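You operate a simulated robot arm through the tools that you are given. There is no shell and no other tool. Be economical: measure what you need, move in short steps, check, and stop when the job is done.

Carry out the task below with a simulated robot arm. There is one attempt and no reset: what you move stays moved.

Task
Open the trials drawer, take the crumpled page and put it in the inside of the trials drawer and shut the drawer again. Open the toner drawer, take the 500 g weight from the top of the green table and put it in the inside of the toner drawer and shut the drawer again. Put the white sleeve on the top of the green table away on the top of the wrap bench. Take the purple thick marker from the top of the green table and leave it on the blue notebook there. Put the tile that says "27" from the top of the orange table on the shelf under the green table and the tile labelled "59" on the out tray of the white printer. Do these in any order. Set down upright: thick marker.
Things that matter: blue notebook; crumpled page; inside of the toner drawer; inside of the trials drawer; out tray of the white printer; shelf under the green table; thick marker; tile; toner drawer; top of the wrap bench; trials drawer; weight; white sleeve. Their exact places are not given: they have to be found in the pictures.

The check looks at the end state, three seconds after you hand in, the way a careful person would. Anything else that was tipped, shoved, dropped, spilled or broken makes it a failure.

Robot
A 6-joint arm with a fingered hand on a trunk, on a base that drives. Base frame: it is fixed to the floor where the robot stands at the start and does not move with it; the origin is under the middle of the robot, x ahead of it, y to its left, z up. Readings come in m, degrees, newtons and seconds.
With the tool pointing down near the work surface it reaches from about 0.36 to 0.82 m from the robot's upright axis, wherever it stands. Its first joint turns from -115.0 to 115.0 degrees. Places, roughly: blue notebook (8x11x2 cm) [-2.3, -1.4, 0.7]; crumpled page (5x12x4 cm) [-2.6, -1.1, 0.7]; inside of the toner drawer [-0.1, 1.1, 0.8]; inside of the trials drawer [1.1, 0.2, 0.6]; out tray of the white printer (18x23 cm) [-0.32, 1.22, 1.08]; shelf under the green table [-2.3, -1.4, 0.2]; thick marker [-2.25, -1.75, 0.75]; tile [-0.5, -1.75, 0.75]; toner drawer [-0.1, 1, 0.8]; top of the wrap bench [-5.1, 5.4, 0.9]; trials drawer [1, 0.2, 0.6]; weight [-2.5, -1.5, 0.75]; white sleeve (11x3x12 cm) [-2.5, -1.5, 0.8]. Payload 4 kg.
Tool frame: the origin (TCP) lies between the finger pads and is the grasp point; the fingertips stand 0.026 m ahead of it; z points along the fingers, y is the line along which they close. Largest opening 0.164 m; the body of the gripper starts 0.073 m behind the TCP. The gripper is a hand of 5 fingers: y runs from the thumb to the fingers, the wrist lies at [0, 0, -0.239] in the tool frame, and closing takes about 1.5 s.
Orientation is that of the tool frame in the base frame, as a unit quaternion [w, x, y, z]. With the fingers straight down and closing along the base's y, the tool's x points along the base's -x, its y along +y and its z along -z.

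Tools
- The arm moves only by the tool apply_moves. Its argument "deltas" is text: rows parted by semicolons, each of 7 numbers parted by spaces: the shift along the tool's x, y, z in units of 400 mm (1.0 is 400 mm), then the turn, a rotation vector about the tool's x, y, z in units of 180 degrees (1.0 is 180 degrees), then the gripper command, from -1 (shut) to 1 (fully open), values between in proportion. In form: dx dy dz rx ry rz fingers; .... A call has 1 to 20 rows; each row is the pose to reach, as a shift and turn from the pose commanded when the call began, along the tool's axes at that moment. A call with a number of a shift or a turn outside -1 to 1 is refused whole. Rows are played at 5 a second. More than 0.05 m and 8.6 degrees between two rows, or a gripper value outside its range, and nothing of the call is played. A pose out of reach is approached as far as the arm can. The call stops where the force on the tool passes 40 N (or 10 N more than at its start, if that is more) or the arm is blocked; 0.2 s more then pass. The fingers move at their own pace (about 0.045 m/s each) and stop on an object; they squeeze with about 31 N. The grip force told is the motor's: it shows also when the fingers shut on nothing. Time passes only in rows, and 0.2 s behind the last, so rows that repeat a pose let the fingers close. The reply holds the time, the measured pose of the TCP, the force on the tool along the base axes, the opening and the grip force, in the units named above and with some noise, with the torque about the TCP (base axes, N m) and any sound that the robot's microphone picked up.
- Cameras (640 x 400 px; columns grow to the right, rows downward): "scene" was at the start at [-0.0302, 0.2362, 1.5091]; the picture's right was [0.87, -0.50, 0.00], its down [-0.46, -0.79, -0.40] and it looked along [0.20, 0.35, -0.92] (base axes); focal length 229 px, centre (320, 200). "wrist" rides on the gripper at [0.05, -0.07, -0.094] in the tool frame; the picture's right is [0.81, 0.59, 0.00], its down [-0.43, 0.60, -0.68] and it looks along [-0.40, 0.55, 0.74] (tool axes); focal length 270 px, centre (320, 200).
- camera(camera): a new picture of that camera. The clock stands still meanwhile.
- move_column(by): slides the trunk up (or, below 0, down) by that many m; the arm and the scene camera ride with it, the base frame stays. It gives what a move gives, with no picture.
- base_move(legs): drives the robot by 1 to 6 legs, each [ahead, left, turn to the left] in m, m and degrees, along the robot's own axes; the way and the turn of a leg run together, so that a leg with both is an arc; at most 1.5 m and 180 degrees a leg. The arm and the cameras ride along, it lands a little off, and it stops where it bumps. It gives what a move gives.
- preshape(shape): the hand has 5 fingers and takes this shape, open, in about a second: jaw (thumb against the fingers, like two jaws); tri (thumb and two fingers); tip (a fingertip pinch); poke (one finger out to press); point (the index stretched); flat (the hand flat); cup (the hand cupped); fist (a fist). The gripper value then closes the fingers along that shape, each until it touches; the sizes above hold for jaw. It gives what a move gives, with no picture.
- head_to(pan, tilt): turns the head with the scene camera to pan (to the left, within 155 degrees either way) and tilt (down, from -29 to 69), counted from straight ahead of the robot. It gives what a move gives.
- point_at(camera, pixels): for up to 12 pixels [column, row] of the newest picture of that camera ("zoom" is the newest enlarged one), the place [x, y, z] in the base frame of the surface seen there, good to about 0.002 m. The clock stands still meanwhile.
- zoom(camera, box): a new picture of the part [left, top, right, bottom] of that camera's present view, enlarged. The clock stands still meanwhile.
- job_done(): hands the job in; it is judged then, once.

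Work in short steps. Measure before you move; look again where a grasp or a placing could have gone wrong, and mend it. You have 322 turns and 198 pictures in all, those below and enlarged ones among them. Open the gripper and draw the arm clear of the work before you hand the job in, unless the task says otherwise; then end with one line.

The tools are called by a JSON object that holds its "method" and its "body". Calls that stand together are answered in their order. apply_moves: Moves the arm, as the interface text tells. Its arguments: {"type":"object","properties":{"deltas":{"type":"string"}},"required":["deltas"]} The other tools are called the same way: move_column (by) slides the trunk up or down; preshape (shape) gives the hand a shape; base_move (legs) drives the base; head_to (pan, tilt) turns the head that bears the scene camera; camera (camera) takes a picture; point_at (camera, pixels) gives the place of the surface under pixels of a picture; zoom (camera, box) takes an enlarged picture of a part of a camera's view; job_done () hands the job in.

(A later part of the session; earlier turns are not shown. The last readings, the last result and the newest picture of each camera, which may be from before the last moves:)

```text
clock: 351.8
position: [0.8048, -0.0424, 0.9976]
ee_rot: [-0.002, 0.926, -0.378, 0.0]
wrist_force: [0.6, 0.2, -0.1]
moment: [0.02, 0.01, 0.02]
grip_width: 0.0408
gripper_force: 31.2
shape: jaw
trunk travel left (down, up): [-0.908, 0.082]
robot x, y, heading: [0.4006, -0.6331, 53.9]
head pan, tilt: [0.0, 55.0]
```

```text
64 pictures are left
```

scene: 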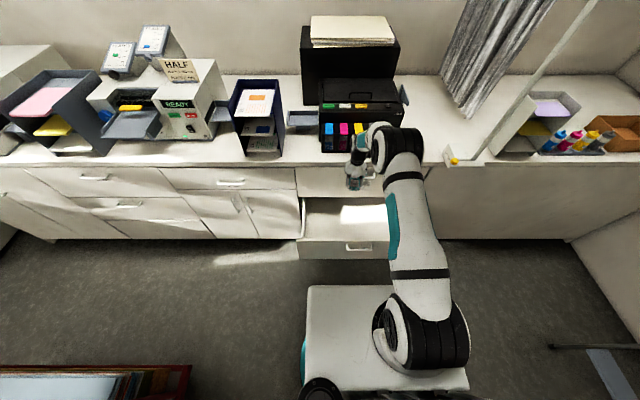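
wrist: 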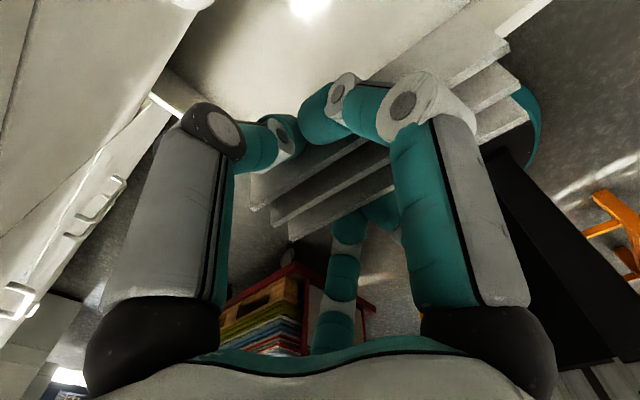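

Drawer floor z 0.553, rim n 0.28. I adjust to n≈0.415, t≈0.72, then lower with the trunk.

{"method": "apply_moves", "body": {"deltas": "0.05 0.03 0 0 0 0 -1; 0.11 0.0625 0 0 0 0 -1; 0.11 0.0625 0 0 0 0 -1"}}

{"method": "move_column", "body": {"by": -0.2}}

{"method": "move_column", "body": {"by": -0.15}}

{"method": "camera", "body": {"camera": "scene"}}

```text
clock: 352.6
position: [0.821, -0.0918, 0.9993]
ee_rot: [-0.001, 0.925, -0.38, 0.004]
wrist_force: [0.2, -0.1, -0.4]
moment: [-0.02, -0.01, 0.02]
grip_width: 0.0407
gripper_force: 31.5
shape: jaw
trunk travel left (down, up): [-0.908, 0.082]
robot x, y, heading: [0.397, -0.6357, 53.6]
head pan, tilt: [0.0, 55.0]
```

```text
clock: 354.8
position: [0.8215, -0.0913, 0.7985]
ee_rot: [-0.002, 0.925, -0.379, 0.004]
wrist_force: [-0.1, 0.4, -0.3]
moment: [0.01, -0.01, -0.02]
grip_width: 0.0406
gripper_force: 30.6
shape: jaw
trunk travel left (down, up): [-0.708, 0.282]
robot x, y, heading: [0.3997, -0.6379, 53.5]
head pan, tilt: [0.0, 55.0]
```

```text
clock: 356.5
position: [0.822, -0.0898, 0.648]
ee_rot: [-0.001, 0.925, -0.38, 0.005]
wrist_force: [0.0, -0.5, -0.1]
moment: [-0.01, 0.01, 0.0]
grip_width: 0.0405
gripper_force: 30.9
shape: jaw
trunk travel left (down, up): [-0.558, 0.432]
robot x, y, heading: [0.3998, -0.6373, 53.6]
head pan, tilt: [0.0, 55.0]
```

```text
63 pictures are left
```

scene: 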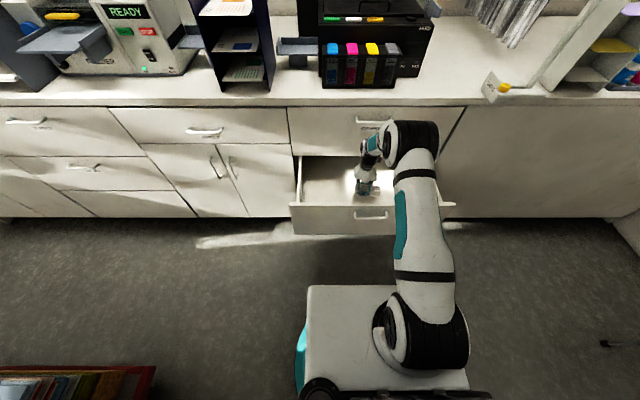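

The page hangs inside. I lower 5 cm, open, and rise.

{"method": "apply_moves", "body": {"deltas": "0 0 0.06 0 0 0 -1; 0 0 0.12 0 0 0 -1; 0 0 0.135 0 0 0 -1; 0 0 0.135 0 0 0 -0.2; 0 0 0.135 0 0 0 0.2; 0 0 0.135 0 0 0 0.2; 0 0 0.135 0 0 0 0.2; 0 0 0.08 0 0 0 0.2; 0 0 0 0 0 0 0.2; 0 0 -0.1 0 0 0 0.2; 0 0 -0.2 0 0 0 0.2; 0 0 -0.3 0 0 0 0.2"}}

{"method": "camera", "body": {"camera": "wrist"}}

{"method": "zoom", "body": {"camera": "scene", "box": [270, 110, 470, 235]}}

```text
clock: 359.1
position: [0.8177, -0.0918, 0.7663]
ee_rot: [-0.001, 0.925, -0.379, 0.005]
wrist_force: [-1.3, -0.1, 0.0]
moment: [0.01, -0.04, -0.02]
grip_width: 0.0978
gripper_force: 0.1
shape: jaw
trunk travel left (down, up): [-0.558, 0.432]
robot x, y, heading: [0.4034, -0.6366, 53.7]
head pan, tilt: [0.0, 55.0]
```

```text
62 pictures are left
```

wrist: 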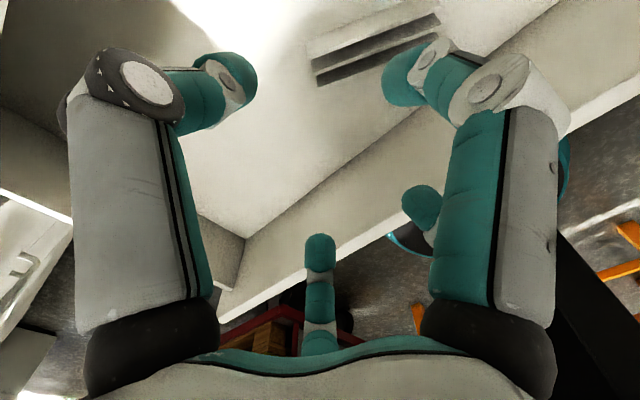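

```text
3.20 times, centred on (370, 172) of scene
```

zoom: 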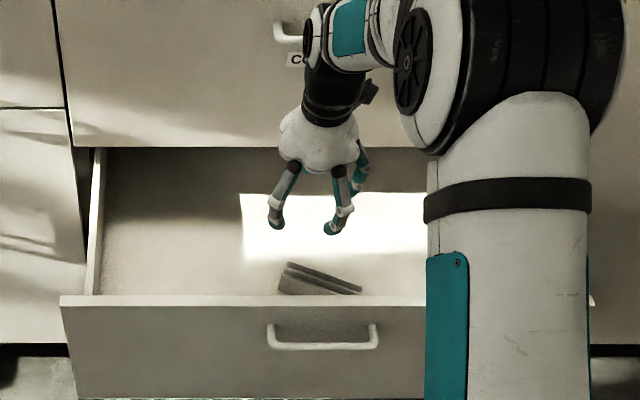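

Page lies in the drawer. I back the base 0.2 m, bring the closed hand outside the front and lower it to push.

{"method": "base_move", "body": {"legs": [[-0.2, 0, 0]]}}

{"method": "apply_moves", "body": {"deltas": "0 0.1 0 0 0 0 -1; 0 0.2 0 0 0 0 -1; 0 0.23 0 0 0 0 -1; 0 0.23 0 0 0 0 -1; 0 0.23 0 0 0 0 -1; 0 0.23 0.1 0 0 0 -1; 0 0.23 0.2 0 0 0 -1; 0 0.23 0.3 0 0 0 -1; 0 0.23 0.3 0 0 0 -1"}}

{"method": "zoom", "body": {"camera": "scene", "box": [240, 100, 480, 250]}}

```text
clock: 360.7
position: [0.6976, -0.2544, 0.7683]
ee_rot: [-0.002, 0.925, -0.379, 0.005]
wrist_force: [-0.3, 0.1, -0.4]
moment: [-0.01, -0.01, 0.02]
grip_width: 0.0983
gripper_force: 0.0
shape: jaw
trunk travel left (down, up): [-0.558, 0.432]
robot x, y, heading: [0.2851, -0.8008, 54.0]
head pan, tilt: [0.0, 55.0]
```

```text
clock: 362.7
position: [0.6345, -0.3201, 0.6461]
ee_rot: [-0.001, 0.925, -0.38, 0.004]
wrist_force: [0.4, -0.4, -0.2]
moment: [0.02, -0.01, 0.0]
grip_width: 0.0
gripper_force: 30.3
shape: jaw
trunk travel left (down, up): [-0.558, 0.432]
robot x, y, heading: [0.2799, -0.7992, 53.9]
head pan, tilt: [0.0, 55.0]
```

```text
2.67 times, centred on (360, 175) of scene
```

zoom: 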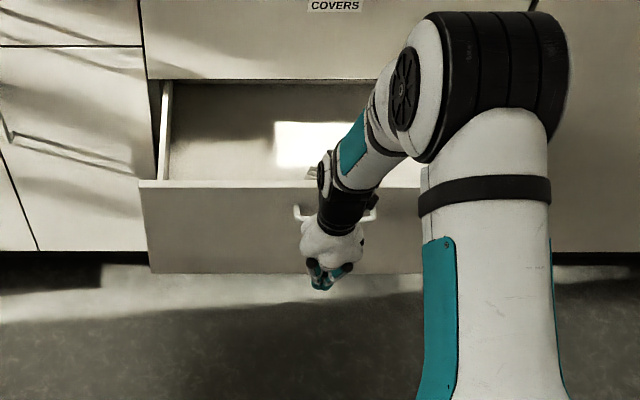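

To avoid the COVERS handle above, I shift to t≈0.57 and lower to z≈0.56 before pushing.

{"method": "apply_moves", "body": {"deltas": "-0.08 0.012 0.054 0 0 0 -1; -0.16 0.024 0.108 0 0 0 -1; -0.24 0.036 0.162 0 0 0 -1; -0.32 0.047 0.215 0 0 0 -1; -0.33 -0.03 0.215 0 0 0 -1; -0.341 -0.1 0.215 0 0 0 -1; -0.351 -0.17 0.215 0 0 0 -1; -0.361 -0.24 0.215 0 0 0 -1; -0.371 -0.31 0.215 0 0 0 -1; -0.382 -0.38 0.215 0 0 0 -1"}}

{"method": "camera", "body": {"camera": "scene"}}

```text
clock: 364.9
position: [0.6334, -0.1039, 0.5608]
ee_rot: [0.0, 0.925, -0.379, 0.003]
wrist_force: [0.0, 0.4, 1.1]
moment: [0.02, -0.02, 0.01]
grip_width: 0.0
gripper_force: 30.8
shape: jaw
trunk travel left (down, up): [-0.558, 0.432]
robot x, y, heading: [0.2833, -0.7977, 53.7]
head pan, tilt: [0.0, 55.0]
```

```text
59 pictures are left
```

scene: 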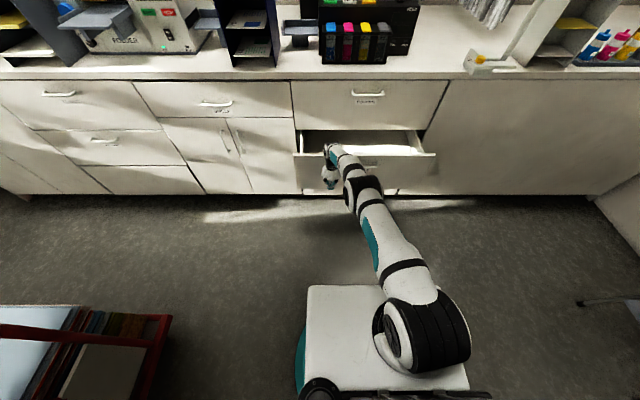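

The drawer is closing. The arm nears full reach, so I drive the base forward to push on.

{"method": "base_move", "body": {"legs": [[0.13, 0, 0]]}}

{"method": "camera", "body": {"camera": "scene"}}

```text
clock: 366.2
position: [0.7126, 0.0024, 0.5616]
ee_rot: [-0.001, 0.925, -0.381, 0.004]
wrist_force: [-0.5, -0.2, 0.4]
moment: [-0.03, 0.01, 0.02]
grip_width: 0.0003
gripper_force: 31.8
shape: jaw
trunk travel left (down, up): [-0.558, 0.432]
robot x, y, heading: [0.3616, -0.695, 53.9]
head pan, tilt: [0.0, 55.0]
```

```text
58 pictures are left
```

scene: 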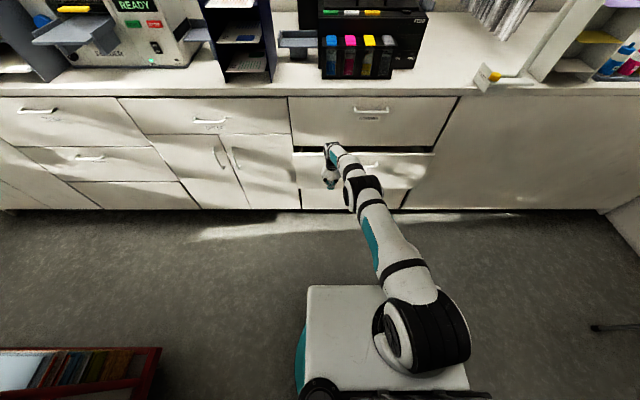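

{"method": "base_move", "body": {"legs": [[0.05, 0, 0]]}}

{"method": "apply_moves", "body": {"deltas": "-0.003 -0.02 0 0 0 0 -1; -0.006 -0.04 0 0 0 0 -1; -0.009 -0.06 0 0 0 0 -1; -0.012 -0.08 0 0 0 0 -1; -0.015 -0.1 0 0 0 0 -1"}}

{"method": "camera", "body": {"camera": "scene"}}

{"method": "zoom", "body": {"camera": "scene", "box": [270, 80, 470, 205]}}

```text
clock: 367.1
position: [0.7426, 0.0406, 0.5617]
ee_rot: [-0.001, 0.925, -0.38, 0.004]
wrist_force: [-0.1, 0.0, -0.8]
moment: [0.01, -0.01, -0.04]
grip_width: 0.0
gripper_force: 31.2
shape: jaw
trunk travel left (down, up): [-0.558, 0.432]
robot x, y, heading: [0.3885, -0.6556, 53.7]
head pan, tilt: [0.0, 55.0]
```

```text
clock: 368.3
position: [0.752, 0.0462, 0.5663]
ee_rot: [-0.001, 0.925, -0.38, 0.004]
wrist_force: [-0.4, 0.0, -0.4]
moment: [-0.02, 0.01, 0.0]
grip_width: 0.0
gripper_force: 31.0
shape: jaw
out of reach, approached as far as the arm can: row 2, 3, 4, 5
trunk travel left (down, up): [-0.558, 0.432]
robot x, y, heading: [0.385, -0.65, 53.6]
head pan, tilt: [0.0, 55.0]
```

```text
57 pictures are left
```

scene: 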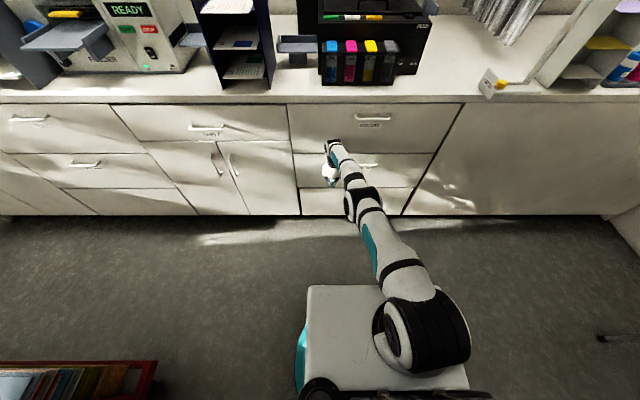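

```text
3.20 times, centred on (370, 142) of scene
```

zoom: 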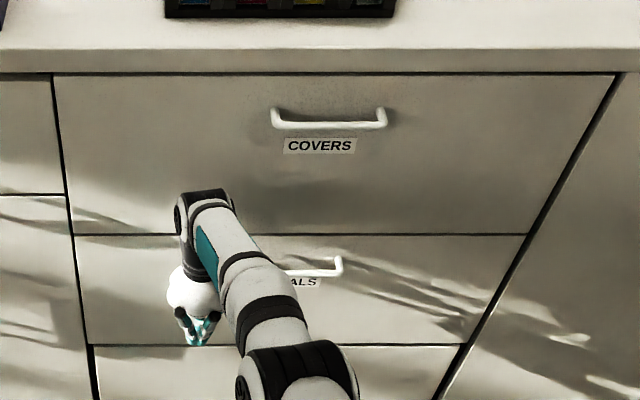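

Looks nearly flush. I measure the trials front plane against the neighbours.

{"method": "point_at", "body": {"camera": "zoom", "pixels": [[120, 260], [110, 310], [420, 290], [440, 320], [400, 255], [400, 200], [120, 200], [300, 220], [50, 250], [320, 385]]}}

```text
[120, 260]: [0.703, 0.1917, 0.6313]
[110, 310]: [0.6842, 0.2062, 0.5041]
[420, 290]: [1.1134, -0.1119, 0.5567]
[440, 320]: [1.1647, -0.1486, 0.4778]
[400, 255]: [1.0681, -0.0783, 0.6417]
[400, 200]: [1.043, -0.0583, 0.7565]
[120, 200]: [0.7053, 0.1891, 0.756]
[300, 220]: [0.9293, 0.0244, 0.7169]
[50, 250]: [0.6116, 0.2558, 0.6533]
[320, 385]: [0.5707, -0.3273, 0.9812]
```

Trials drawer is shut (flush at n≈0.567). I back off, retract and re-orient the hand, and raise the trunk for tile 59.

{"method": "base_move", "body": {"legs": [[-0.2, 0, 0]]}}

{"method": "apply_moves", "body": {"deltas": "0 0.067 -0.025 0 0 0.0436 -1; 0 0.135 -0.05 0 0 0.0871 -1; 0 0.2 -0.075 0 0 0.1307 -1; 0 0.27 -0.1 0 0 0.1742 -1; 0 0.337 -0.125 0 0 0.2178 -0.5; 0 0.405 -0.15 0 0 0.2614 0; 0 0.47 -0.175 0 0 0.3049 0; 0 0.54 -0.2 0 0 0.3485 0; 0 0.607 -0.225 0 0 0.392 0; 0 0.675 -0.25 0 0 0.4356 0; 0 0.675 -0.25 0 0 0.4356 0"}}

{"method": "move_column", "body": {"by": 0.4}}

```text
clock: 369.9
position: [0.6358, -0.1131, 0.5684]
ee_rot: [-0.002, 0.925, -0.381, 0.004]
wrist_force: [0.7, 0.5, -0.1]
moment: [0.01, -0.01, -0.03]
grip_width: 0.0001
gripper_force: 31.0
shape: jaw
trunk travel left (down, up): [-0.558, 0.432]
robot x, y, heading: [0.2707, -0.8068, 53.4]
head pan, tilt: [0.0, 55.0]
```

```text
clock: 372.3
position: [0.4452, -0.3043, 0.6666]
ee_rot: [0.004, -0.475, 0.88, -0.002]
wrist_force: [0.0, 0.7, -0.6]
moment: [0.0, 0.02, 0.01]
grip_width: 0.0816
gripper_force: 0.0
shape: jaw
trunk travel left (down, up): [-0.558, 0.432]
robot x, y, heading: [0.2711, -0.8113, 53.6]
head pan, tilt: [0.0, 55.0]
```

```text
clock: 376.1
position: [0.4448, -0.3044, 1.0675]
ee_rot: [0.004, -0.475, 0.88, -0.002]
wrist_force: [-0.2, 0.1, -1.0]
moment: [0.01, 0.0, 0.0]
grip_width: 0.0815
gripper_force: 0.1
shape: jaw
trunk travel left (down, up): [-0.958, 0.032]
robot x, y, heading: [0.2728, -0.8093, 53.4]
head pan, tilt: [0.0, 55.0]
```

{"method": "base_move", "body": {"legs": [[0, -0.94, 0], [-1.0, 0, 0], [-1.0, 0, 0], [0, 0.72, 0]]}}

{"method": "camera", "body": {"camera": "scene"}}

```text
clock: 394.2
position: [-0.5606, -2.0024, 1.067]
ee_rot: [0.004, -0.47, 0.882, -0.002]
wrist_force: [0.3, 0.4, 0.9]
moment: [0.0, 0.01, 0.04]
grip_width: 0.0818
gripper_force: 0.1
shape: jaw
trunk travel left (down, up): [-0.958, 0.032]
robot x, y, heading: [-0.7389, -2.5113, 52.9]
head pan, tilt: [0.0, 55.0]
```

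```text
55 pictures are left
```

scene: 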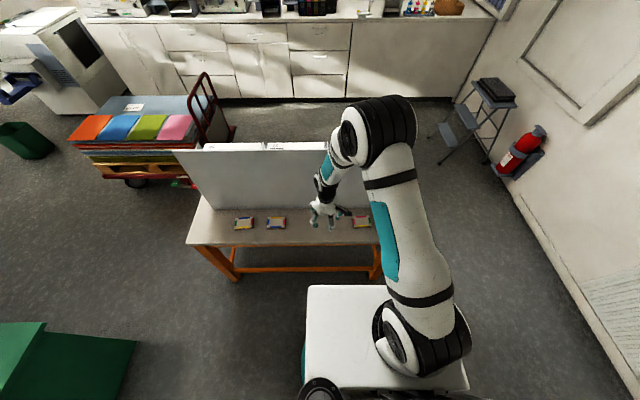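

I move above tile 59 (-0.308,-2.018) and look.

{"method": "apply_moves", "body": {"deltas": "-0.045 -0.078 0.05 0 0 0 0.6; -0.091 -0.156 0.11 0 0 0 0.6; -0.137 -0.234 0.17 0 0 0 0.6; -0.183 -0.312 0.23 0 0 0 0.6; -0.229 -0.39 0.29 0 0 0 0.6; -0.274 -0.468 0.35 0 0 0 0.6; -0.32 -0.546 0.41 0 0 0 0.6; -0.32 -0.546 0.41 0 0 0 0.6"}}

{"method": "camera", "body": {"camera": "wrist"}}

```text
clock: 396.0
position: [-0.3046, -2.0195, 0.9065]
ee_rot: [0.004, -0.471, 0.882, -0.003]
wrist_force: [-0.2, -0.1, 0.4]
moment: [0.0, -0.01, -0.01]
grip_width: 0.131
gripper_force: 0.2
shape: jaw
trunk travel left (down, up): [-0.958, 0.032]
robot x, y, heading: [-0.7393, -2.5092, 52.9]
head pan, tilt: [0.0, 55.0]
```

```text
54 pictures are left
```

wrist: 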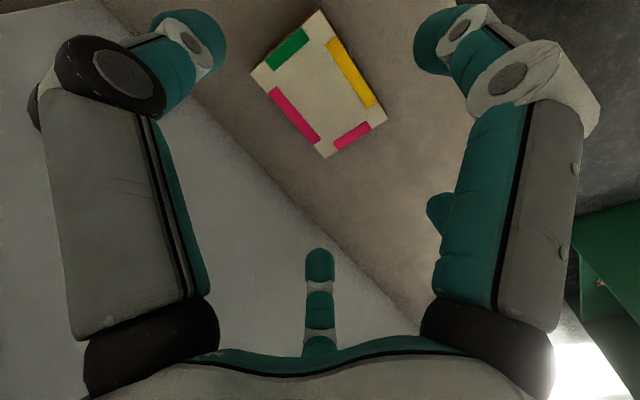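

Same view as with tile 27. I descend to z≈0.792 and close.

{"method": "apply_moves", "body": {"deltas": "0 0 0.1 0 0 0 0.6; 0 0 0.2 0 0 0 0.6; 0 0 0.26 0 0 0 0.6; 0 0 0.286 0 0 0 0.6; 0 0 0.286 0 0 0 -0.5; 0 0 0.286 0 0 0 -0.5; 0 0 0.286 0 0 0 -0.5; 0 0 0.286 0 0 0 -0.5; 0 0 0.286 0 0 0 -0.5; 0 0 0.286 0 0 0 -0.5; 0 0 0.2 0 0 0 -0.5; 0 0 0.1 0 0 0 -0.5; 0 0 0 0 0 0 -0.5; 0 0 -0.1 0 0 0 -0.5; 0 0 -0.2 0 0 0 -0.5"}}

{"method": "camera", "body": {"camera": "wrist"}}

```text
clock: 399.2
position: [-0.3065, -2.0192, 0.9857]
ee_rot: [0.004, -0.471, 0.882, -0.002]
wrist_force: [-0.2, 0.5, -1.0]
moment: [-0.02, -0.02, -0.01]
grip_width: 0.087
gripper_force: 30.7
shape: jaw
trunk travel left (down, up): [-0.958, 0.032]
robot x, y, heading: [-0.7416, -2.509, 53.1]
head pan, tilt: [0.0, 55.0]
```

```text
53 pictures are left
```

wrist: 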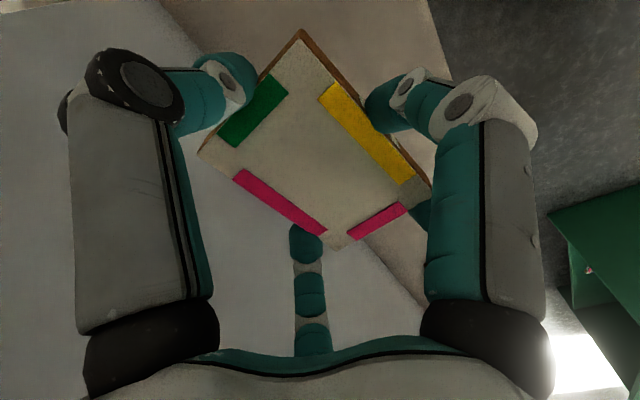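

Tile 59 is held. I raise it to z≈1.37 and retract to travel safely.

{"method": "apply_moves", "body": {"deltas": "0.03 0 -0.1 0 0 0 -0.5; 0.07 0 -0.2 0 0 0 -0.5; 0.1 0 -0.3 0 0 0 -0.5; 0.13 0 -0.4 0 0 0 -0.5; 0.17 0 -0.5 0 0 0 -0.5; 0.2 0 -0.6 0 0 0 -0.5; 0.24 0 -0.7 0 0 0 -0.5; 0.27 0 -0.8 0 0 0 -0.5; 0.3 0 -0.9 0 0 0 -0.5; 0.325 0 -0.97 0 0 0 -0.5; 0.325 0 -0.97 0 0 0 -0.5"}}

{"method": "base_move", "body": {"legs": [[0, -0.75, 0], [1.0, 0, 0], [1.0, 0, 0]]}}

```text
clock: 401.6
position: [-0.3824, -2.1278, 1.3723]
ee_rot: [0.003, -0.47, 0.883, -0.002]
wrist_force: [1.1, 0.7, -1.2]
moment: [-0.04, 0.03, -0.05]
grip_width: 0.0869
gripper_force: 31.0
shape: jaw
trunk travel left (down, up): [-0.958, 0.032]
robot x, y, heading: [-0.7373, -2.5095, 52.9]
head pan, tilt: [0.0, 55.0]
```

```text
clock: 415.2
position: [1.4569, -1.005, 1.3726]
ee_rot: [0.003, -0.466, 0.885, -0.003]
wrist_force: [0.4, 0.1, -0.7]
moment: [0.01, 0.01, -0.02]
grip_width: 0.0867
gripper_force: 30.8
shape: jaw
trunk travel left (down, up): [-0.958, 0.032]
robot x, y, heading: [1.095, -1.3821, 52.5]
head pan, tilt: [0.0, 55.0]
```

{"method": "base_move", "body": {"legs": [[0, 0, 1.3], [0, 1.45, 0], [0.58, 0, 0]]}}

```text
clock: 425.8
position: [0.6377, 0.3321, 1.3715]
ee_rot: [0.004, -0.464, 0.886, -0.003]
wrist_force: [0.0, -0.4, -0.4]
moment: [-0.03, 0.01, 0.01]
grip_width: 0.087
gripper_force: 31.2
shape: jaw
trunk travel left (down, up): [-0.958, 0.032]
robot x, y, heading: [0.2787, -0.044, 51.9]
head pan, tilt: [0.0, 55.0]
```

{"method": "base_move", "body": {"legs": [[0, 0, 1.9], [0, 1.2, 0]]}}

{"method": "head_to", "body": {"pan": 5, "tilt": 45}}

{"method": "camera", "body": {"camera": "scene"}}

{"method": "camera", "body": {"camera": "wrist"}}

```text
clock: 432.3
position: [-0.3737, 1.051, 1.3722]
ee_rot: [0.004, -0.491, 0.871, -0.003]
wrist_force: [0.8, -0.4, 0.5]
moment: [0.04, -0.03, -0.03]
grip_width: 0.0869
gripper_force: 31.1
shape: jaw
trunk travel left (down, up): [-0.958, 0.032]
robot x, y, heading: [-0.7147, 0.6557, 55.4]
head pan, tilt: [0.0, 55.0]
```

```text
clock: 433.0
position: [-0.3734, 1.0526, 1.3737]
ee_rot: [0.005, -0.49, 0.872, -0.001]
wrist_force: [0.6, 0.0, -1.6]
moment: [0.02, -0.03, 0.03]
grip_width: 0.0866
gripper_force: 31.1
shape: jaw
trunk travel left (down, up): [-0.958, 0.032]
robot x, y, heading: [-0.7133, 0.6542, 55.5]
head pan, tilt: [5.0, 45.0]
```

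```text
52 pictures are left
```

scene: 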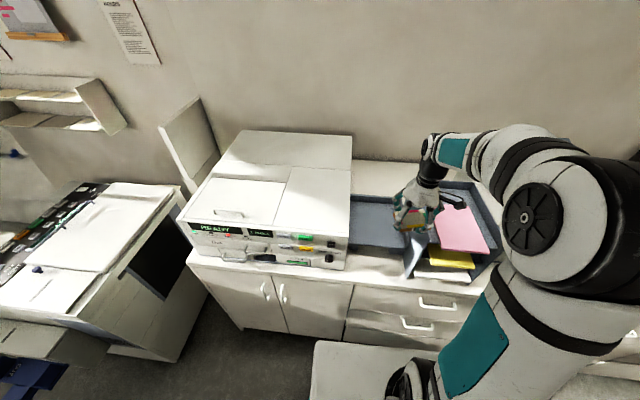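

```text
51 pictures are left
```

wrist: 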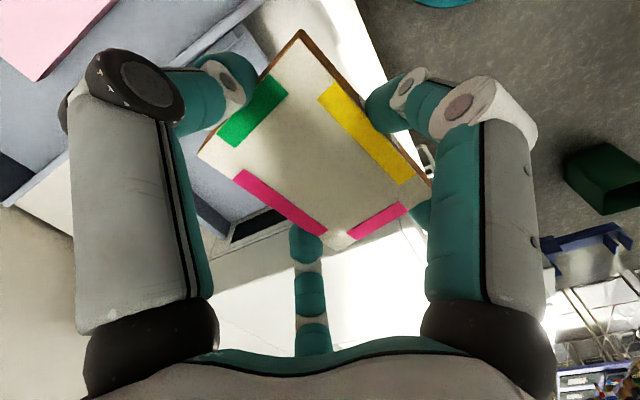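

{"method": "point_at", "body": {"camera": "scene", "pixels": [[355, 205], [360, 238], [395, 240], [375, 220], [395, 215], [351, 195], [345, 265], [349, 180], [405, 240], [420, 270], [390, 200], [407, 270]]}}

{"method": "zoom", "body": {"camera": "scene", "box": [320, 170, 464, 260]}}

```text
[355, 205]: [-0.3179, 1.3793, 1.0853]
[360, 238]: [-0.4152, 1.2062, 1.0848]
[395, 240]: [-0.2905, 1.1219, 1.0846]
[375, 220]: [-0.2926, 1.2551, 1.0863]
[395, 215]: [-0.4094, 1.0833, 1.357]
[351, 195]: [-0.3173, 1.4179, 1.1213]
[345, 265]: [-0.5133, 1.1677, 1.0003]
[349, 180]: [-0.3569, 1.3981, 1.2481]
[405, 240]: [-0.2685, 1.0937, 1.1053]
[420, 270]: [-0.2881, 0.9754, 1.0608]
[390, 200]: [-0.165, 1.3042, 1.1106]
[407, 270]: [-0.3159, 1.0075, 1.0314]
```

```text
4.44 times, centred on (392, 215) of scene
```

zoom: 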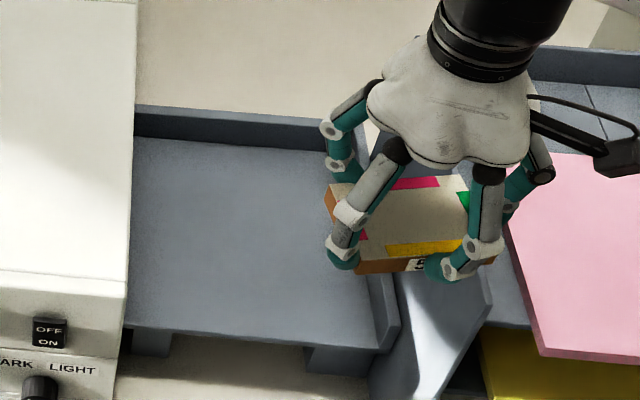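

Tray spans t −1.07…−0.86, n 0.70…0.93 between printer (t −1.11) and sorter. I move the tile above its centre.

{"method": "apply_moves", "body": {"deltas": "-0.088 0.025 0 0 0 0 -0.5; -0.175 0.05 0 0 0 0 -0.5; -0.263 0.075 0 0 0 0 -0.5; -0.35 0.1 0 0 0 0 -0.5; -0.437 0.122 0 0 0 0 -0.5; -0.437 0.122 0 0 0 0 -0.5"}}

{"method": "camera", "body": {"camera": "wrist"}}

{"method": "zoom", "body": {"camera": "scene", "box": [320, 150, 480, 250]}}

```text
clock: 434.4
position: [-0.3237, 1.2264, 1.3744]
ee_rot: [0.005, -0.491, 0.871, -0.001]
wrist_force: [0.3, -0.2, -0.7]
moment: [0.04, 0.03, 0.01]
grip_width: 0.0865
gripper_force: 30.7
shape: jaw
trunk travel left (down, up): [-0.958, 0.032]
robot x, y, heading: [-0.7149, 0.6565, 55.3]
head pan, tilt: [5.0, 45.0]
```

```text
49 pictures are left
```

wrist: 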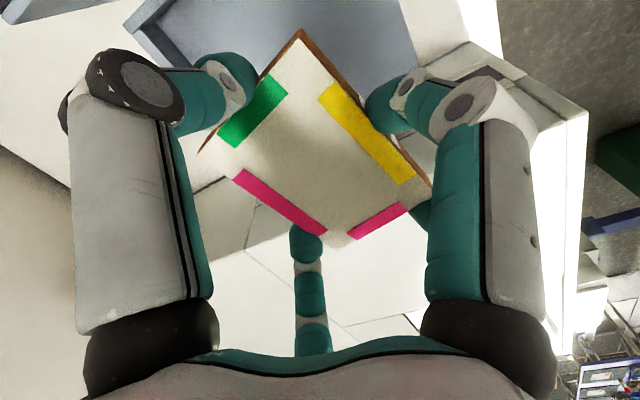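

```text
4.00 times, centred on (400, 200) of scene
```

zoom: 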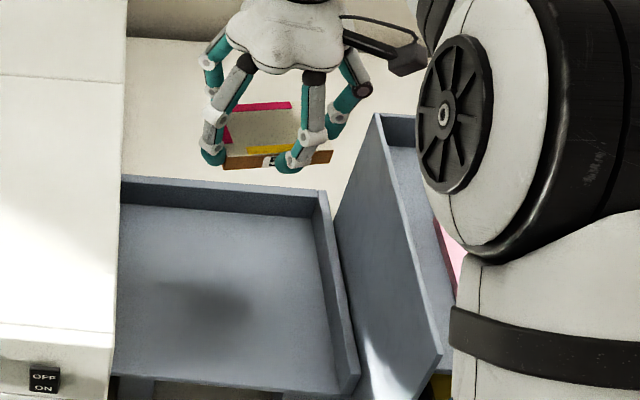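

Centred over the tray. I descend 25 cm with force watch.

{"method": "apply_moves", "body": {"deltas": "0 0 0.1 0 0 0 -0.5; 0 0 0.2 0 0 0 -0.5; 0 0 0.3 0 0 0 -0.5; 0 0 0.4 0 0 0 -0.5; 0 0 0.5 0 0 0 -0.5; 0 0 0.57 0 0 0 -0.5; 0 0 0.61 0 0 0 -0.5; 0 0 0.63 0 0 0 -0.5; 0 0 0.63 0 0 0 -0.5"}}

{"method": "zoom", "body": {"camera": "scene", "box": [320, 150, 480, 250]}}

```text
clock: 436.4
position: [-0.3224, 1.2257, 1.1191]
ee_rot: [0.004, -0.492, 0.871, -0.002]
wrist_force: [0.3, 0.4, -0.3]
moment: [0.0, -0.05, 0.0]
grip_width: 0.0866
gripper_force: 31.5
shape: jaw
trunk travel left (down, up): [-0.958, 0.032]
robot x, y, heading: [-0.7122, 0.653, 55.3]
head pan, tilt: [5.0, 45.0]
```

```text
4.00 times, centred on (400, 200) of scene
```

zoom: 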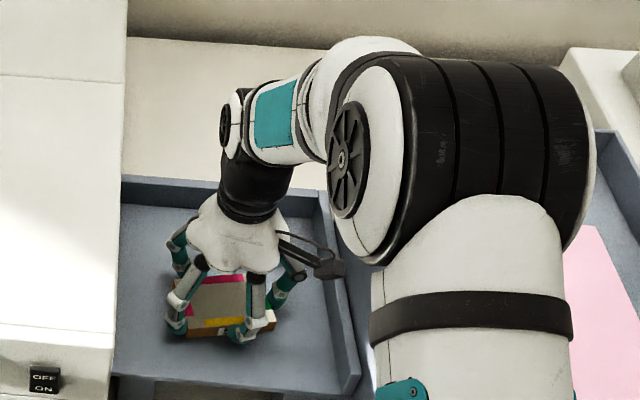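

Tile is at tray level. I open modestly and rise straight up.

{"method": "apply_moves", "body": {"deltas": "0 0 0.003 0 0 0 0.2; 0 0 0.003 0 0 0 0.3; 0 0 0.003 0 0 0 0.4; 0 0 0.003 0 0 0 0.4; 0 0 0.003 0 0 0 0.4; 0 0 -0.05 0 0 0 0.4; 0 0 -0.12 0 0 0 0.4; 0 0 -0.22 0 0 0 0.4; 0 0 -0.32 0 0 0 0.4; 0 0 -0.42 0 0 0 0.4; 0 0 -0.52 0 0 0 0.4; 0 0 -0.62 0 0 0 0.4"}}

{"method": "zoom", "body": {"camera": "scene", "box": [320, 150, 480, 250]}}

```text
clock: 439.0
position: [-0.3224, 1.2253, 1.3698]
ee_rot: [0.003, -0.491, 0.871, -0.002]
wrist_force: [-0.5, -0.6, 0.5]
moment: [0.02, -0.07, 0.0]
grip_width: 0.1142
gripper_force: 0.0
shape: jaw
trunk travel left (down, up): [-0.958, 0.032]
robot x, y, heading: [-0.7128, 0.6573, 55.3]
head pan, tilt: [5.0, 45.0]
```

```text
4.00 times, centred on (400, 200) of scene
```

zoom: 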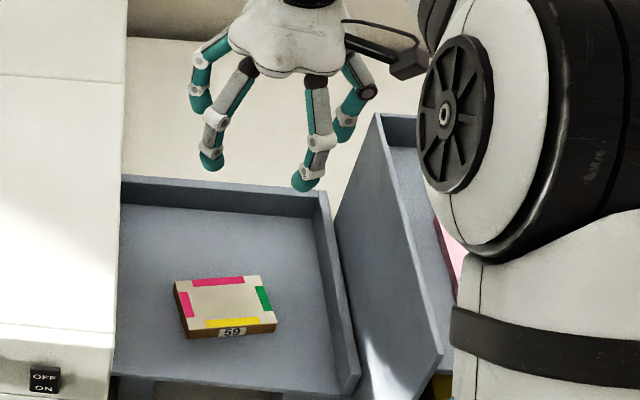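

Tile 59 rests in the tray showing "59". Last: the sleeve. I retract the hand and drive around to the far end of the green table.

{"method": "apply_moves", "body": {"deltas": "0.09 0 0 0 0 0 0.4; 0.18 0 0 0 0 0 0.4; 0.27 0 0 0 0 0 0.4; 0.36 0 0 0 0 0 0.4; 0.44 0 0 0 0 0 0.4; 0.44 0 0 0 0 0 0.4"}}

{"method": "base_move", "body": {"legs": [[0, 0.9, -1.5], [-1.35, 0, 0], [-1.3, 0, 0], [0, 0, -90]]}}

{"method": "head_to", "body": {"pan": 0, "tilt": 50}}

{"method": "camera", "body": {"camera": "scene"}}

```text
clock: 440.4
position: [-0.4144, 1.0775, 1.3666]
ee_rot: [0.003, -0.491, 0.871, -0.002]
wrist_force: [-0.6, 0.9, 0.9]
moment: [0.03, 0.01, 0.0]
grip_width: 0.1144
gripper_force: 0.1
shape: jaw
trunk travel left (down, up): [-0.958, 0.032]
robot x, y, heading: [-0.7119, 0.6529, 55.6]
head pan, tilt: [5.0, 45.0]
```

```text
clock: 461.3
position: [-2.6177, -1.2342, 1.3679]
ee_rot: [0.001, 0.282, 0.959, -0.004]
wrist_force: [-0.3, -0.3, 0.9]
moment: [-0.03, 0.0, 0.01]
grip_width: 0.1146
gripper_force: 0.1
shape: jaw
trunk travel left (down, up): [-0.958, 0.032]
robot x, y, heading: [-3.0307, -0.9267, -35.9]
head pan, tilt: [5.0, 45.0]
```

```text
clock: 462.0
position: [-2.6192, -1.2337, 1.3686]
ee_rot: [0.001, 0.282, 0.959, -0.004]
wrist_force: [0.4, -0.2, 0.6]
moment: [-0.01, 0.02, -0.01]
grip_width: 0.1141
gripper_force: 0.2
shape: jaw
trunk travel left (down, up): [-0.958, 0.032]
robot x, y, heading: [-3.0319, -0.9303, -36.2]
head pan, tilt: [0.0, 50.0]
```

```text
45 pictures are left
```

scene: 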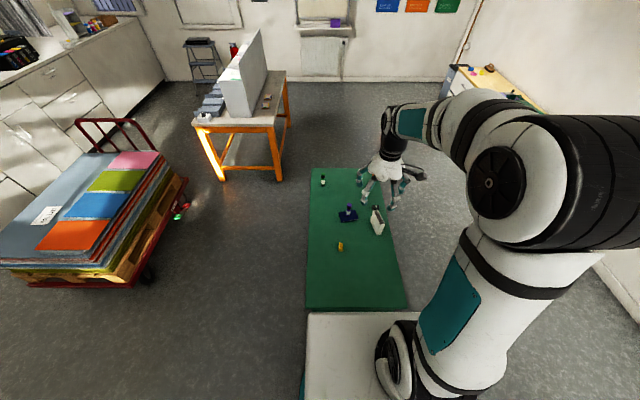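

{"method": "zoom", "body": {"camera": "scene", "box": [310, 180, 422, 250]}}

{"method": "point_at", "body": {"camera": "zoom", "pixels": [[350, 165], [385, 150], [345, 160], [425, 245], [355, 290], [395, 220], [350, 230], [340, 190], [400, 300], [430, 260], [378, 178], [375, 310]]}}

```text
5.71 times, centred on (366, 215) of scene
```

zoom: 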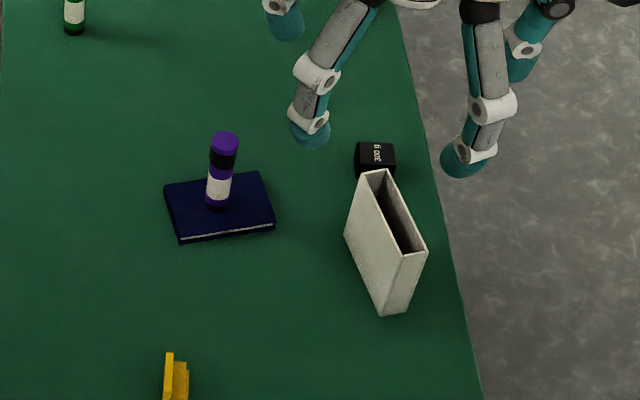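

```text
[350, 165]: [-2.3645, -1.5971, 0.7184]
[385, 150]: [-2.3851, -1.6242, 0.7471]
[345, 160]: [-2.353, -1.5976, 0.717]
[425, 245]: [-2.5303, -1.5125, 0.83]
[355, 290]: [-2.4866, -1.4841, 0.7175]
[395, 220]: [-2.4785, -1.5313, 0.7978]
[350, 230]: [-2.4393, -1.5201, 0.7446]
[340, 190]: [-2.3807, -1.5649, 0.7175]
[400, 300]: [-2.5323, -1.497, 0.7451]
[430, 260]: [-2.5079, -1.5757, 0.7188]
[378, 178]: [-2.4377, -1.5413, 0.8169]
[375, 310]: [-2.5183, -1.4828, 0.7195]
```

{"method": "point_at", "body": {"camera": "zoom", "pixels": [[361, 175], [363, 176], [386, 173], [424, 250], [402, 257], [404, 262], [380, 215], [375, 200]]}}

```text
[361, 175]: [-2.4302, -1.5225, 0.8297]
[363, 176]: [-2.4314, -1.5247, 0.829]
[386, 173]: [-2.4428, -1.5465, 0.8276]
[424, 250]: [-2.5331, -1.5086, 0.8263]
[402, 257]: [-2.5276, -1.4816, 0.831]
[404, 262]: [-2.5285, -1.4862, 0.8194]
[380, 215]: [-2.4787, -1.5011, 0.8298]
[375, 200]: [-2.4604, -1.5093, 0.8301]
```

Sleeve top rim centre (-2.484,-1.515), long axis 157°, top z 0.83. I move the base slightly closer and lower the trunk.

{"method": "base_move", "body": {"legs": [[0.06, -0.1, 0]]}}

{"method": "move_column", "body": {"by": -0.37}}

```text
clock: 463.2
position: [-2.6323, -1.3211, 1.3689]
ee_rot: [0.002, 0.269, 0.963, -0.005]
wrist_force: [0.8, 0.5, -0.2]
moment: [-0.03, -0.06, -0.01]
grip_width: 0.1146
gripper_force: 0.1
shape: jaw
trunk travel left (down, up): [-0.958, 0.032]
robot x, y, heading: [-3.049, -1.0253, -34.7]
head pan, tilt: [0.0, 50.0]
```

```text
clock: 466.8
position: [-2.6314, -1.3214, 0.9978]
ee_rot: [0.002, 0.269, 0.963, -0.004]
wrist_force: [0.5, -0.8, -0.1]
moment: [0.0, 0.01, -0.01]
grip_width: 0.1143
gripper_force: 0.1
shape: jaw
trunk travel left (down, up): [-0.588, 0.402]
robot x, y, heading: [-3.0493, -1.0256, -34.7]
head pan, tilt: [0.0, 50.0]
```

{"method": "apply_moves", "body": {"deltas": "-0.094 -0.037 0.025 0 0 -0.0245 0.4; -0.189 -0.074 0.05 0 0 -0.049 0.4; -0.283 -0.111 0.075 0 0 -0.0734 0.4; -0.377 -0.149 0.1 0 0 -0.0978 0.4; -0.472 -0.186 0.125 0 0 -0.1223 0.4; -0.566 -0.223 0.15 0 0 -0.1467 0.4; -0.566 -0.223 0.15 0 0 -0.1467 0.4"}}

{"method": "camera", "body": {"camera": "wrist"}}

```text
clock: 468.4
position: [-2.4856, -1.5165, 0.94]
ee_rot: [-0.001, 0.041, 0.999, -0.004]
wrist_force: [-0.6, -0.3, 0.5]
moment: [0.0, -0.02, 0.0]
grip_width: 0.1142
gripper_force: 0.1
shape: jaw
trunk travel left (down, up): [-0.588, 0.402]
robot x, y, heading: [-3.049, -1.0236, -34.7]
head pan, tilt: [0.0, 50.0]
```

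```text
43 pictures are left
```

wrist: 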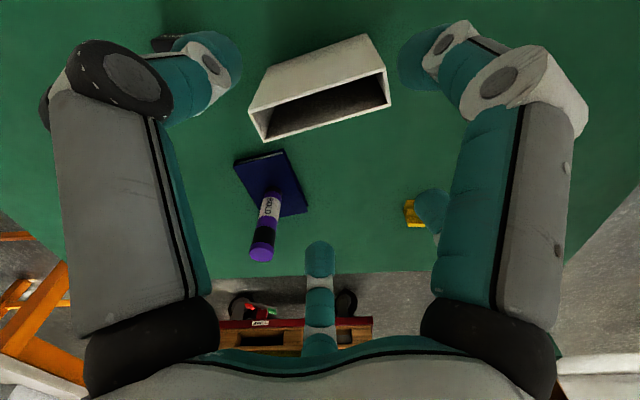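

The sleeve's rim lies between the fingers as the page did. I descend 15 cm and close.

{"method": "apply_moves", "body": {"deltas": "0 0 0.1 0 0 0 0.4; 0 0 0.2 0 0 0 0.4; 0 0 0.3 0 0 0 0.4; 0 0 0.375 0 0 0 0.4; 0 0 0.375 0 0 0 0; 0 0 0.375 0 0 0 -0.5; 0 0 0.375 0 0 0 -1; 0 0 0.375 0 0 0 -1; 0 0 0.375 0 0 0 -1; 0 0 0.375 0 0 0 -1; 0 0 0.375 0 0 0 -1; 0 0 0.375 0 0 0 -1"}}

{"method": "camera", "body": {"camera": "wrist"}}

```text
clock: 471.0
position: [-2.4839, -1.5178, 0.7886]
ee_rot: [0.0, 0.043, 0.999, -0.005]
wrist_force: [0.3, 0.0, -1.2]
moment: [0.01, 0.03, 0.01]
grip_width: 0.0292
gripper_force: 30.9
shape: jaw
trunk travel left (down, up): [-0.588, 0.402]
robot x, y, heading: [-3.0494, -1.0246, -34.4]
head pan, tilt: [0.0, 50.0]
```

```text
42 pictures are left
```

wrist: 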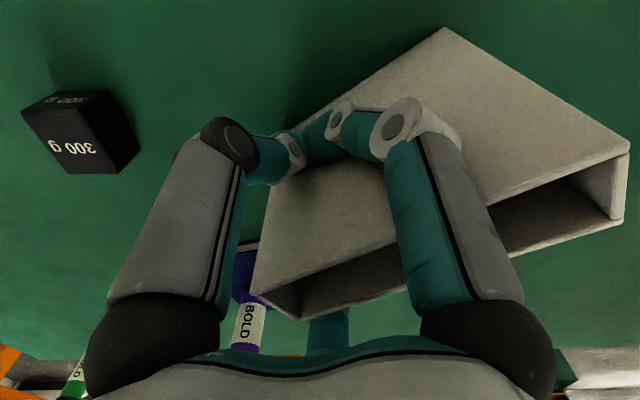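

Gripped (2.9 cm). I lift straight up and verify the rest of the table.

{"method": "apply_moves", "body": {"deltas": "0 0 -0.08 0 0 0 -1; 0 0 -0.18 0 0 0 -1; 0 0 -0.28 0 0 0 -1; 0 0 -0.38 0 0 0 -1; 0 0 -0.48 0 0 0 -1; 0 0 -0.58 0 0 0 -1; 0 0 -0.68 0 0 0 -1; 0 0 -0.7 0 0 0 -1"}}

{"method": "camera", "body": {"camera": "wrist"}}

{"method": "camera", "body": {"camera": "scene"}}

```text
clock: 472.8
position: [-2.5005, -1.5005, 1.0427]
ee_rot: [0.003, 0.043, 0.999, -0.005]
wrist_force: [0.1, 0.7, -0.9]
moment: [0.01, -0.03, -0.02]
grip_width: 0.0293
gripper_force: 30.9
shape: jaw
out of reach, approached as far as the arm can: row 6, 7, 8
trunk travel left (down, up): [-0.588, 0.402]
robot x, y, heading: [-3.0484, -1.0222, -34.5]
head pan, tilt: [0.0, 50.0]
```

```text
41 pictures are left
```

wrist: 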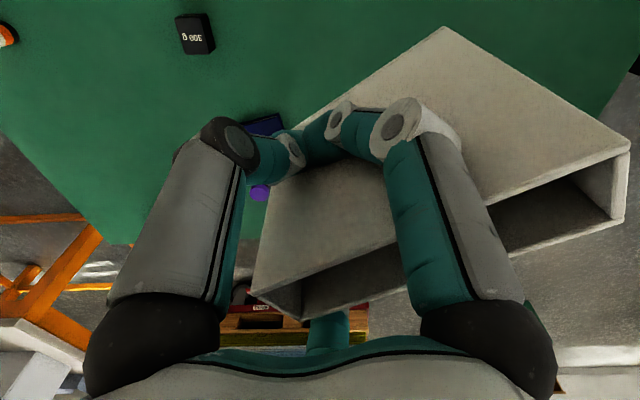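

```text
40 pictures are left
```

scene: 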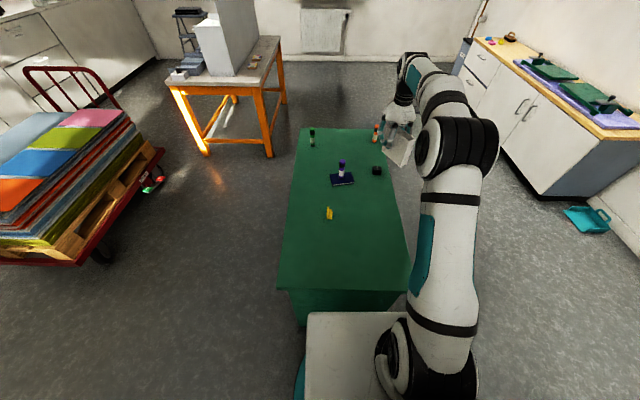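

All fine on the table. I retract the arm and turn toward the wrap bench to look at the way.

{"method": "apply_moves", "body": {"deltas": "0.074 0.054 0 0 0 0 -1; 0.148 0.108 0 0 0 0 -1; 0.223 0.162 0 0 0 0 -1; 0.297 0.216 0 0 0 0 -1; 0.37 0.27 0 0 0 0 -1; 0.445 0.325 0 0 0 0 -1; 0.445 0.325 0 0 0 0 -1"}}

{"method": "move_column", "body": {"by": 0.2}}

{"method": "base_move", "body": {"legs": [[0, 0, 142]]}}

{"method": "head_to", "body": {"pan": 0, "tilt": 15}}

{"method": "camera", "body": {"camera": "scene"}}

```text
clock: 474.4
position: [-2.6698, -1.3571, 1.0417]
ee_rot: [0.0, 0.043, 0.999, -0.005]
wrist_force: [-0.5, 0.2, -1.3]
moment: [0.02, -0.05, 0.02]
grip_width: 0.0291
gripper_force: 31.1
shape: jaw
trunk travel left (down, up): [-0.588, 0.402]
robot x, y, heading: [-3.0475, -1.0273, -34.5]
head pan, tilt: [0.0, 50.0]
```

```text
clock: 476.6
position: [-2.6699, -1.3573, 1.2426]
ee_rot: [0.001, 0.043, 0.999, -0.004]
wrist_force: [0.4, -0.3, -1.2]
moment: [0.01, -0.03, 0.03]
grip_width: 0.029
gripper_force: 30.6
shape: jaw
trunk travel left (down, up): [-0.788, 0.202]
robot x, y, heading: [-3.0535, -1.0233, -34.5]
head pan, tilt: [0.0, 50.0]
```

```text
clock: 482.9
position: [-3.1572, -0.5312, 1.2414]
ee_rot: [-0.004, 0.934, -0.356, 0.002]
wrist_force: [0.0, 0.3, -0.3]
moment: [0.0, 0.03, 0.0]
grip_width: 0.0287
gripper_force: 30.7
shape: jaw
trunk travel left (down, up): [-0.788, 0.202]
robot x, y, heading: [-3.0514, -1.0226, 108.6]
head pan, tilt: [0.0, 50.0]
```

```text
clock: 483.9
position: [-3.1575, -0.5302, 1.241]
ee_rot: [-0.004, 0.934, -0.356, 0.002]
wrist_force: [0.0, -0.2, -1.4]
moment: [0.04, 0.05, 0.04]
grip_width: 0.0287
gripper_force: 30.4
shape: jaw
trunk travel left (down, up): [-0.788, 0.202]
robot x, y, heading: [-3.0492, -1.023, 108.6]
head pan, tilt: [0.0, 15.0]
```

```text
39 pictures are left
```

scene: 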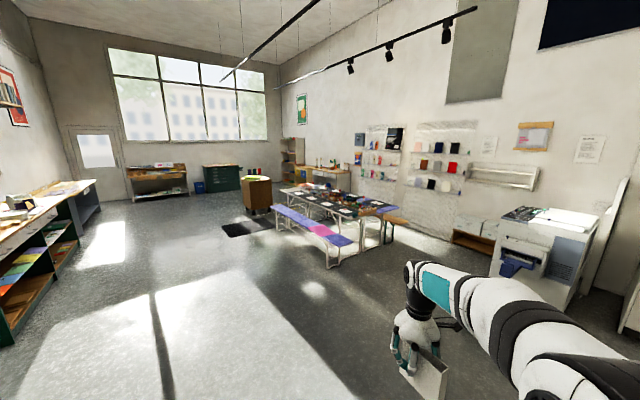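

{"method": "zoom", "body": {"camera": "scene", "box": [220, 130, 460, 280]}}

{"method": "point_at", "body": {"camera": "zoom", "pixels": [[250, 100], [300, 105], [340, 120], [90, 125], [100, 200], [280, 365], [130, 210], [480, 235], [230, 150], [440, 250], [200, 80], [150, 170]]}}

```text
2.67 times, centred on (340, 205) of scene
```

zoom: 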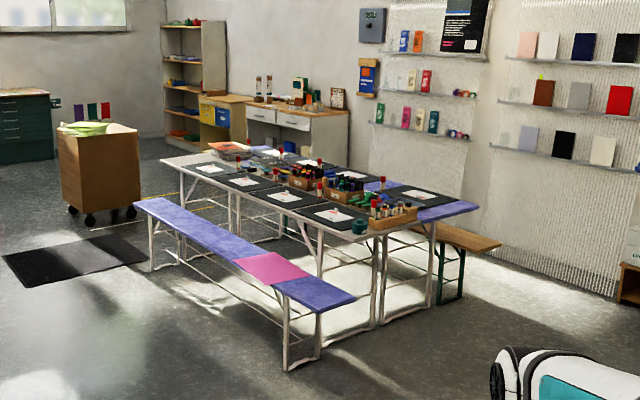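

```text
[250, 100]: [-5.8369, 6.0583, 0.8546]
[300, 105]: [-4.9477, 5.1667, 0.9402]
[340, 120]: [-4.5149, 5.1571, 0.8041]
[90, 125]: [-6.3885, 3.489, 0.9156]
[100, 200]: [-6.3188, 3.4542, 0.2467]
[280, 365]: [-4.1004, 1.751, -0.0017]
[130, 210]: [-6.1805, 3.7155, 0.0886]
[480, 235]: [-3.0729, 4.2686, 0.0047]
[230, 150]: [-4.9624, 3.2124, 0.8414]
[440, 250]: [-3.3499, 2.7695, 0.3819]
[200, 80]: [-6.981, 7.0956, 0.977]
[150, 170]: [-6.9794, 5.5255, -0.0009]
```

I measure the long table's, box's and bench's outlines to choose a route.

{"method": "point_at", "body": {"camera": "zoom", "pixels": [[500, 243], [462, 300], [437, 305], [478, 210], [136, 205], [152, 270], [165, 160], [345, 110], [345, 160], [250, 110], [75, 215], [135, 130]]}}

```text
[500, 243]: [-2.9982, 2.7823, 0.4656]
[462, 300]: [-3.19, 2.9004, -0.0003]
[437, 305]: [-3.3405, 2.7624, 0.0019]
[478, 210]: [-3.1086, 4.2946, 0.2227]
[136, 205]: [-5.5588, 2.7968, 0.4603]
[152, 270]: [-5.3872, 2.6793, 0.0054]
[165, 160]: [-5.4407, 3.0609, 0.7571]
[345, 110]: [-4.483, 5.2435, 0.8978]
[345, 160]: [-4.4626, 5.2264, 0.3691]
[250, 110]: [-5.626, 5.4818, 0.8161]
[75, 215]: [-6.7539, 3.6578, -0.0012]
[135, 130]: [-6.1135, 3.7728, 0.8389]
```

Route: along n≈−1.7 past the long table, then through the gap between its far end (t −6.2) and the rolling box (t −7.1). I drive the first stretch.

{"method": "base_move", "body": {"legs": [[0, 0, 35.2], [1.4, -0.3, 0], [1.2, -0.3, 0], [1.0, -0.25, 0]]}}

{"method": "head_to", "body": {"pan": -20, "tilt": 30}}

{"method": "camera", "body": {"camera": "scene"}}

```text
clock: 503.7
position: [-5.8855, 2.1658, 1.2408]
ee_rot: [-0.004, 0.999, -0.049, 0.0]
wrist_force: [-0.2, -0.2, -0.5]
moment: [0.02, 0.04, 0.0]
grip_width: 0.0284
gripper_force: 31.7
shape: jaw
trunk travel left (down, up): [-0.788, 0.202]
robot x, y, heading: [-5.5072, 1.8282, 144.3]
head pan, tilt: [0.0, 15.0]
```

```text
clock: 504.6
position: [-5.8862, 2.1656, 1.2407]
ee_rot: [-0.004, 0.999, -0.05, 0.0]
wrist_force: [-0.2, -0.5, -0.4]
moment: [-0.01, 0.03, -0.01]
grip_width: 0.0287
gripper_force: 31.1
shape: jaw
trunk travel left (down, up): [-0.788, 0.202]
robot x, y, heading: [-5.511, 1.8262, 144.6]
head pan, tilt: [-20.0, 30.0]
```

```text
37 pictures are left
```

scene: 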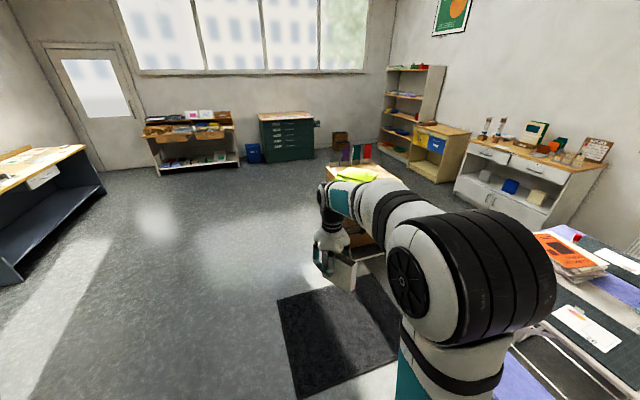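

{"method": "zoom", "body": {"camera": "scene", "box": [420, 80, 640, 218]}}

{"method": "point_at", "body": {"camera": "zoom", "pixels": [[130, 185], [220, 220], [280, 232], [430, 270], [350, 245], [370, 270], [470, 255], [540, 245], [200, 205], [330, 235], [500, 265], [140, 165]]}}

{"method": "point_at", "body": {"camera": "scene", "pixels": [[280, 305], [298, 395], [360, 280], [330, 175], [520, 230], [385, 255], [410, 180], [340, 160]]}}

```text
2.90 times, centred on (530, 149) of scene
```

zoom: 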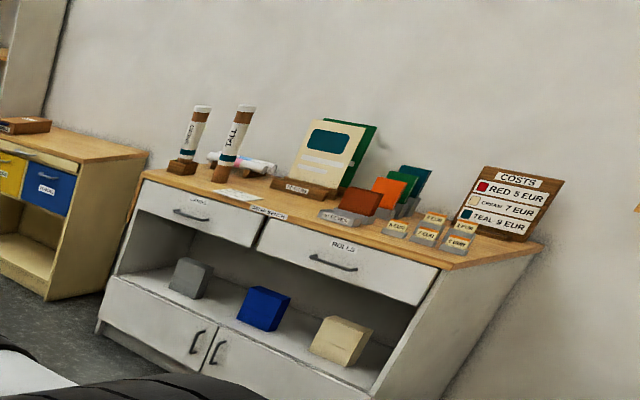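

```text
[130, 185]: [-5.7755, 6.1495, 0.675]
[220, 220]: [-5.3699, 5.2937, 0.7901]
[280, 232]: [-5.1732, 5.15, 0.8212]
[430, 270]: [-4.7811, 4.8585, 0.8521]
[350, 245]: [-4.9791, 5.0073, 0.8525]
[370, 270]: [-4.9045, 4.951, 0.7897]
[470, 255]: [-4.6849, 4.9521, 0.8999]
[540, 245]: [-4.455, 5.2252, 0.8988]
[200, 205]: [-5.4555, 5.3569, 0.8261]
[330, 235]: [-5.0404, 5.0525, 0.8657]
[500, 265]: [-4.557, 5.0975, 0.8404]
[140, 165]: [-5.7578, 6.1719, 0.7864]
```

```text
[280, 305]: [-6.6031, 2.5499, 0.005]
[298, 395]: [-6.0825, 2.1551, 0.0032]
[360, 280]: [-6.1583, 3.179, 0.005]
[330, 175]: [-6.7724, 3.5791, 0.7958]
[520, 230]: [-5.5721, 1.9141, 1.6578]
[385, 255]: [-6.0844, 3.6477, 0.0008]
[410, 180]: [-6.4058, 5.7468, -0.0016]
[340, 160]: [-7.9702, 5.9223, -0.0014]
```

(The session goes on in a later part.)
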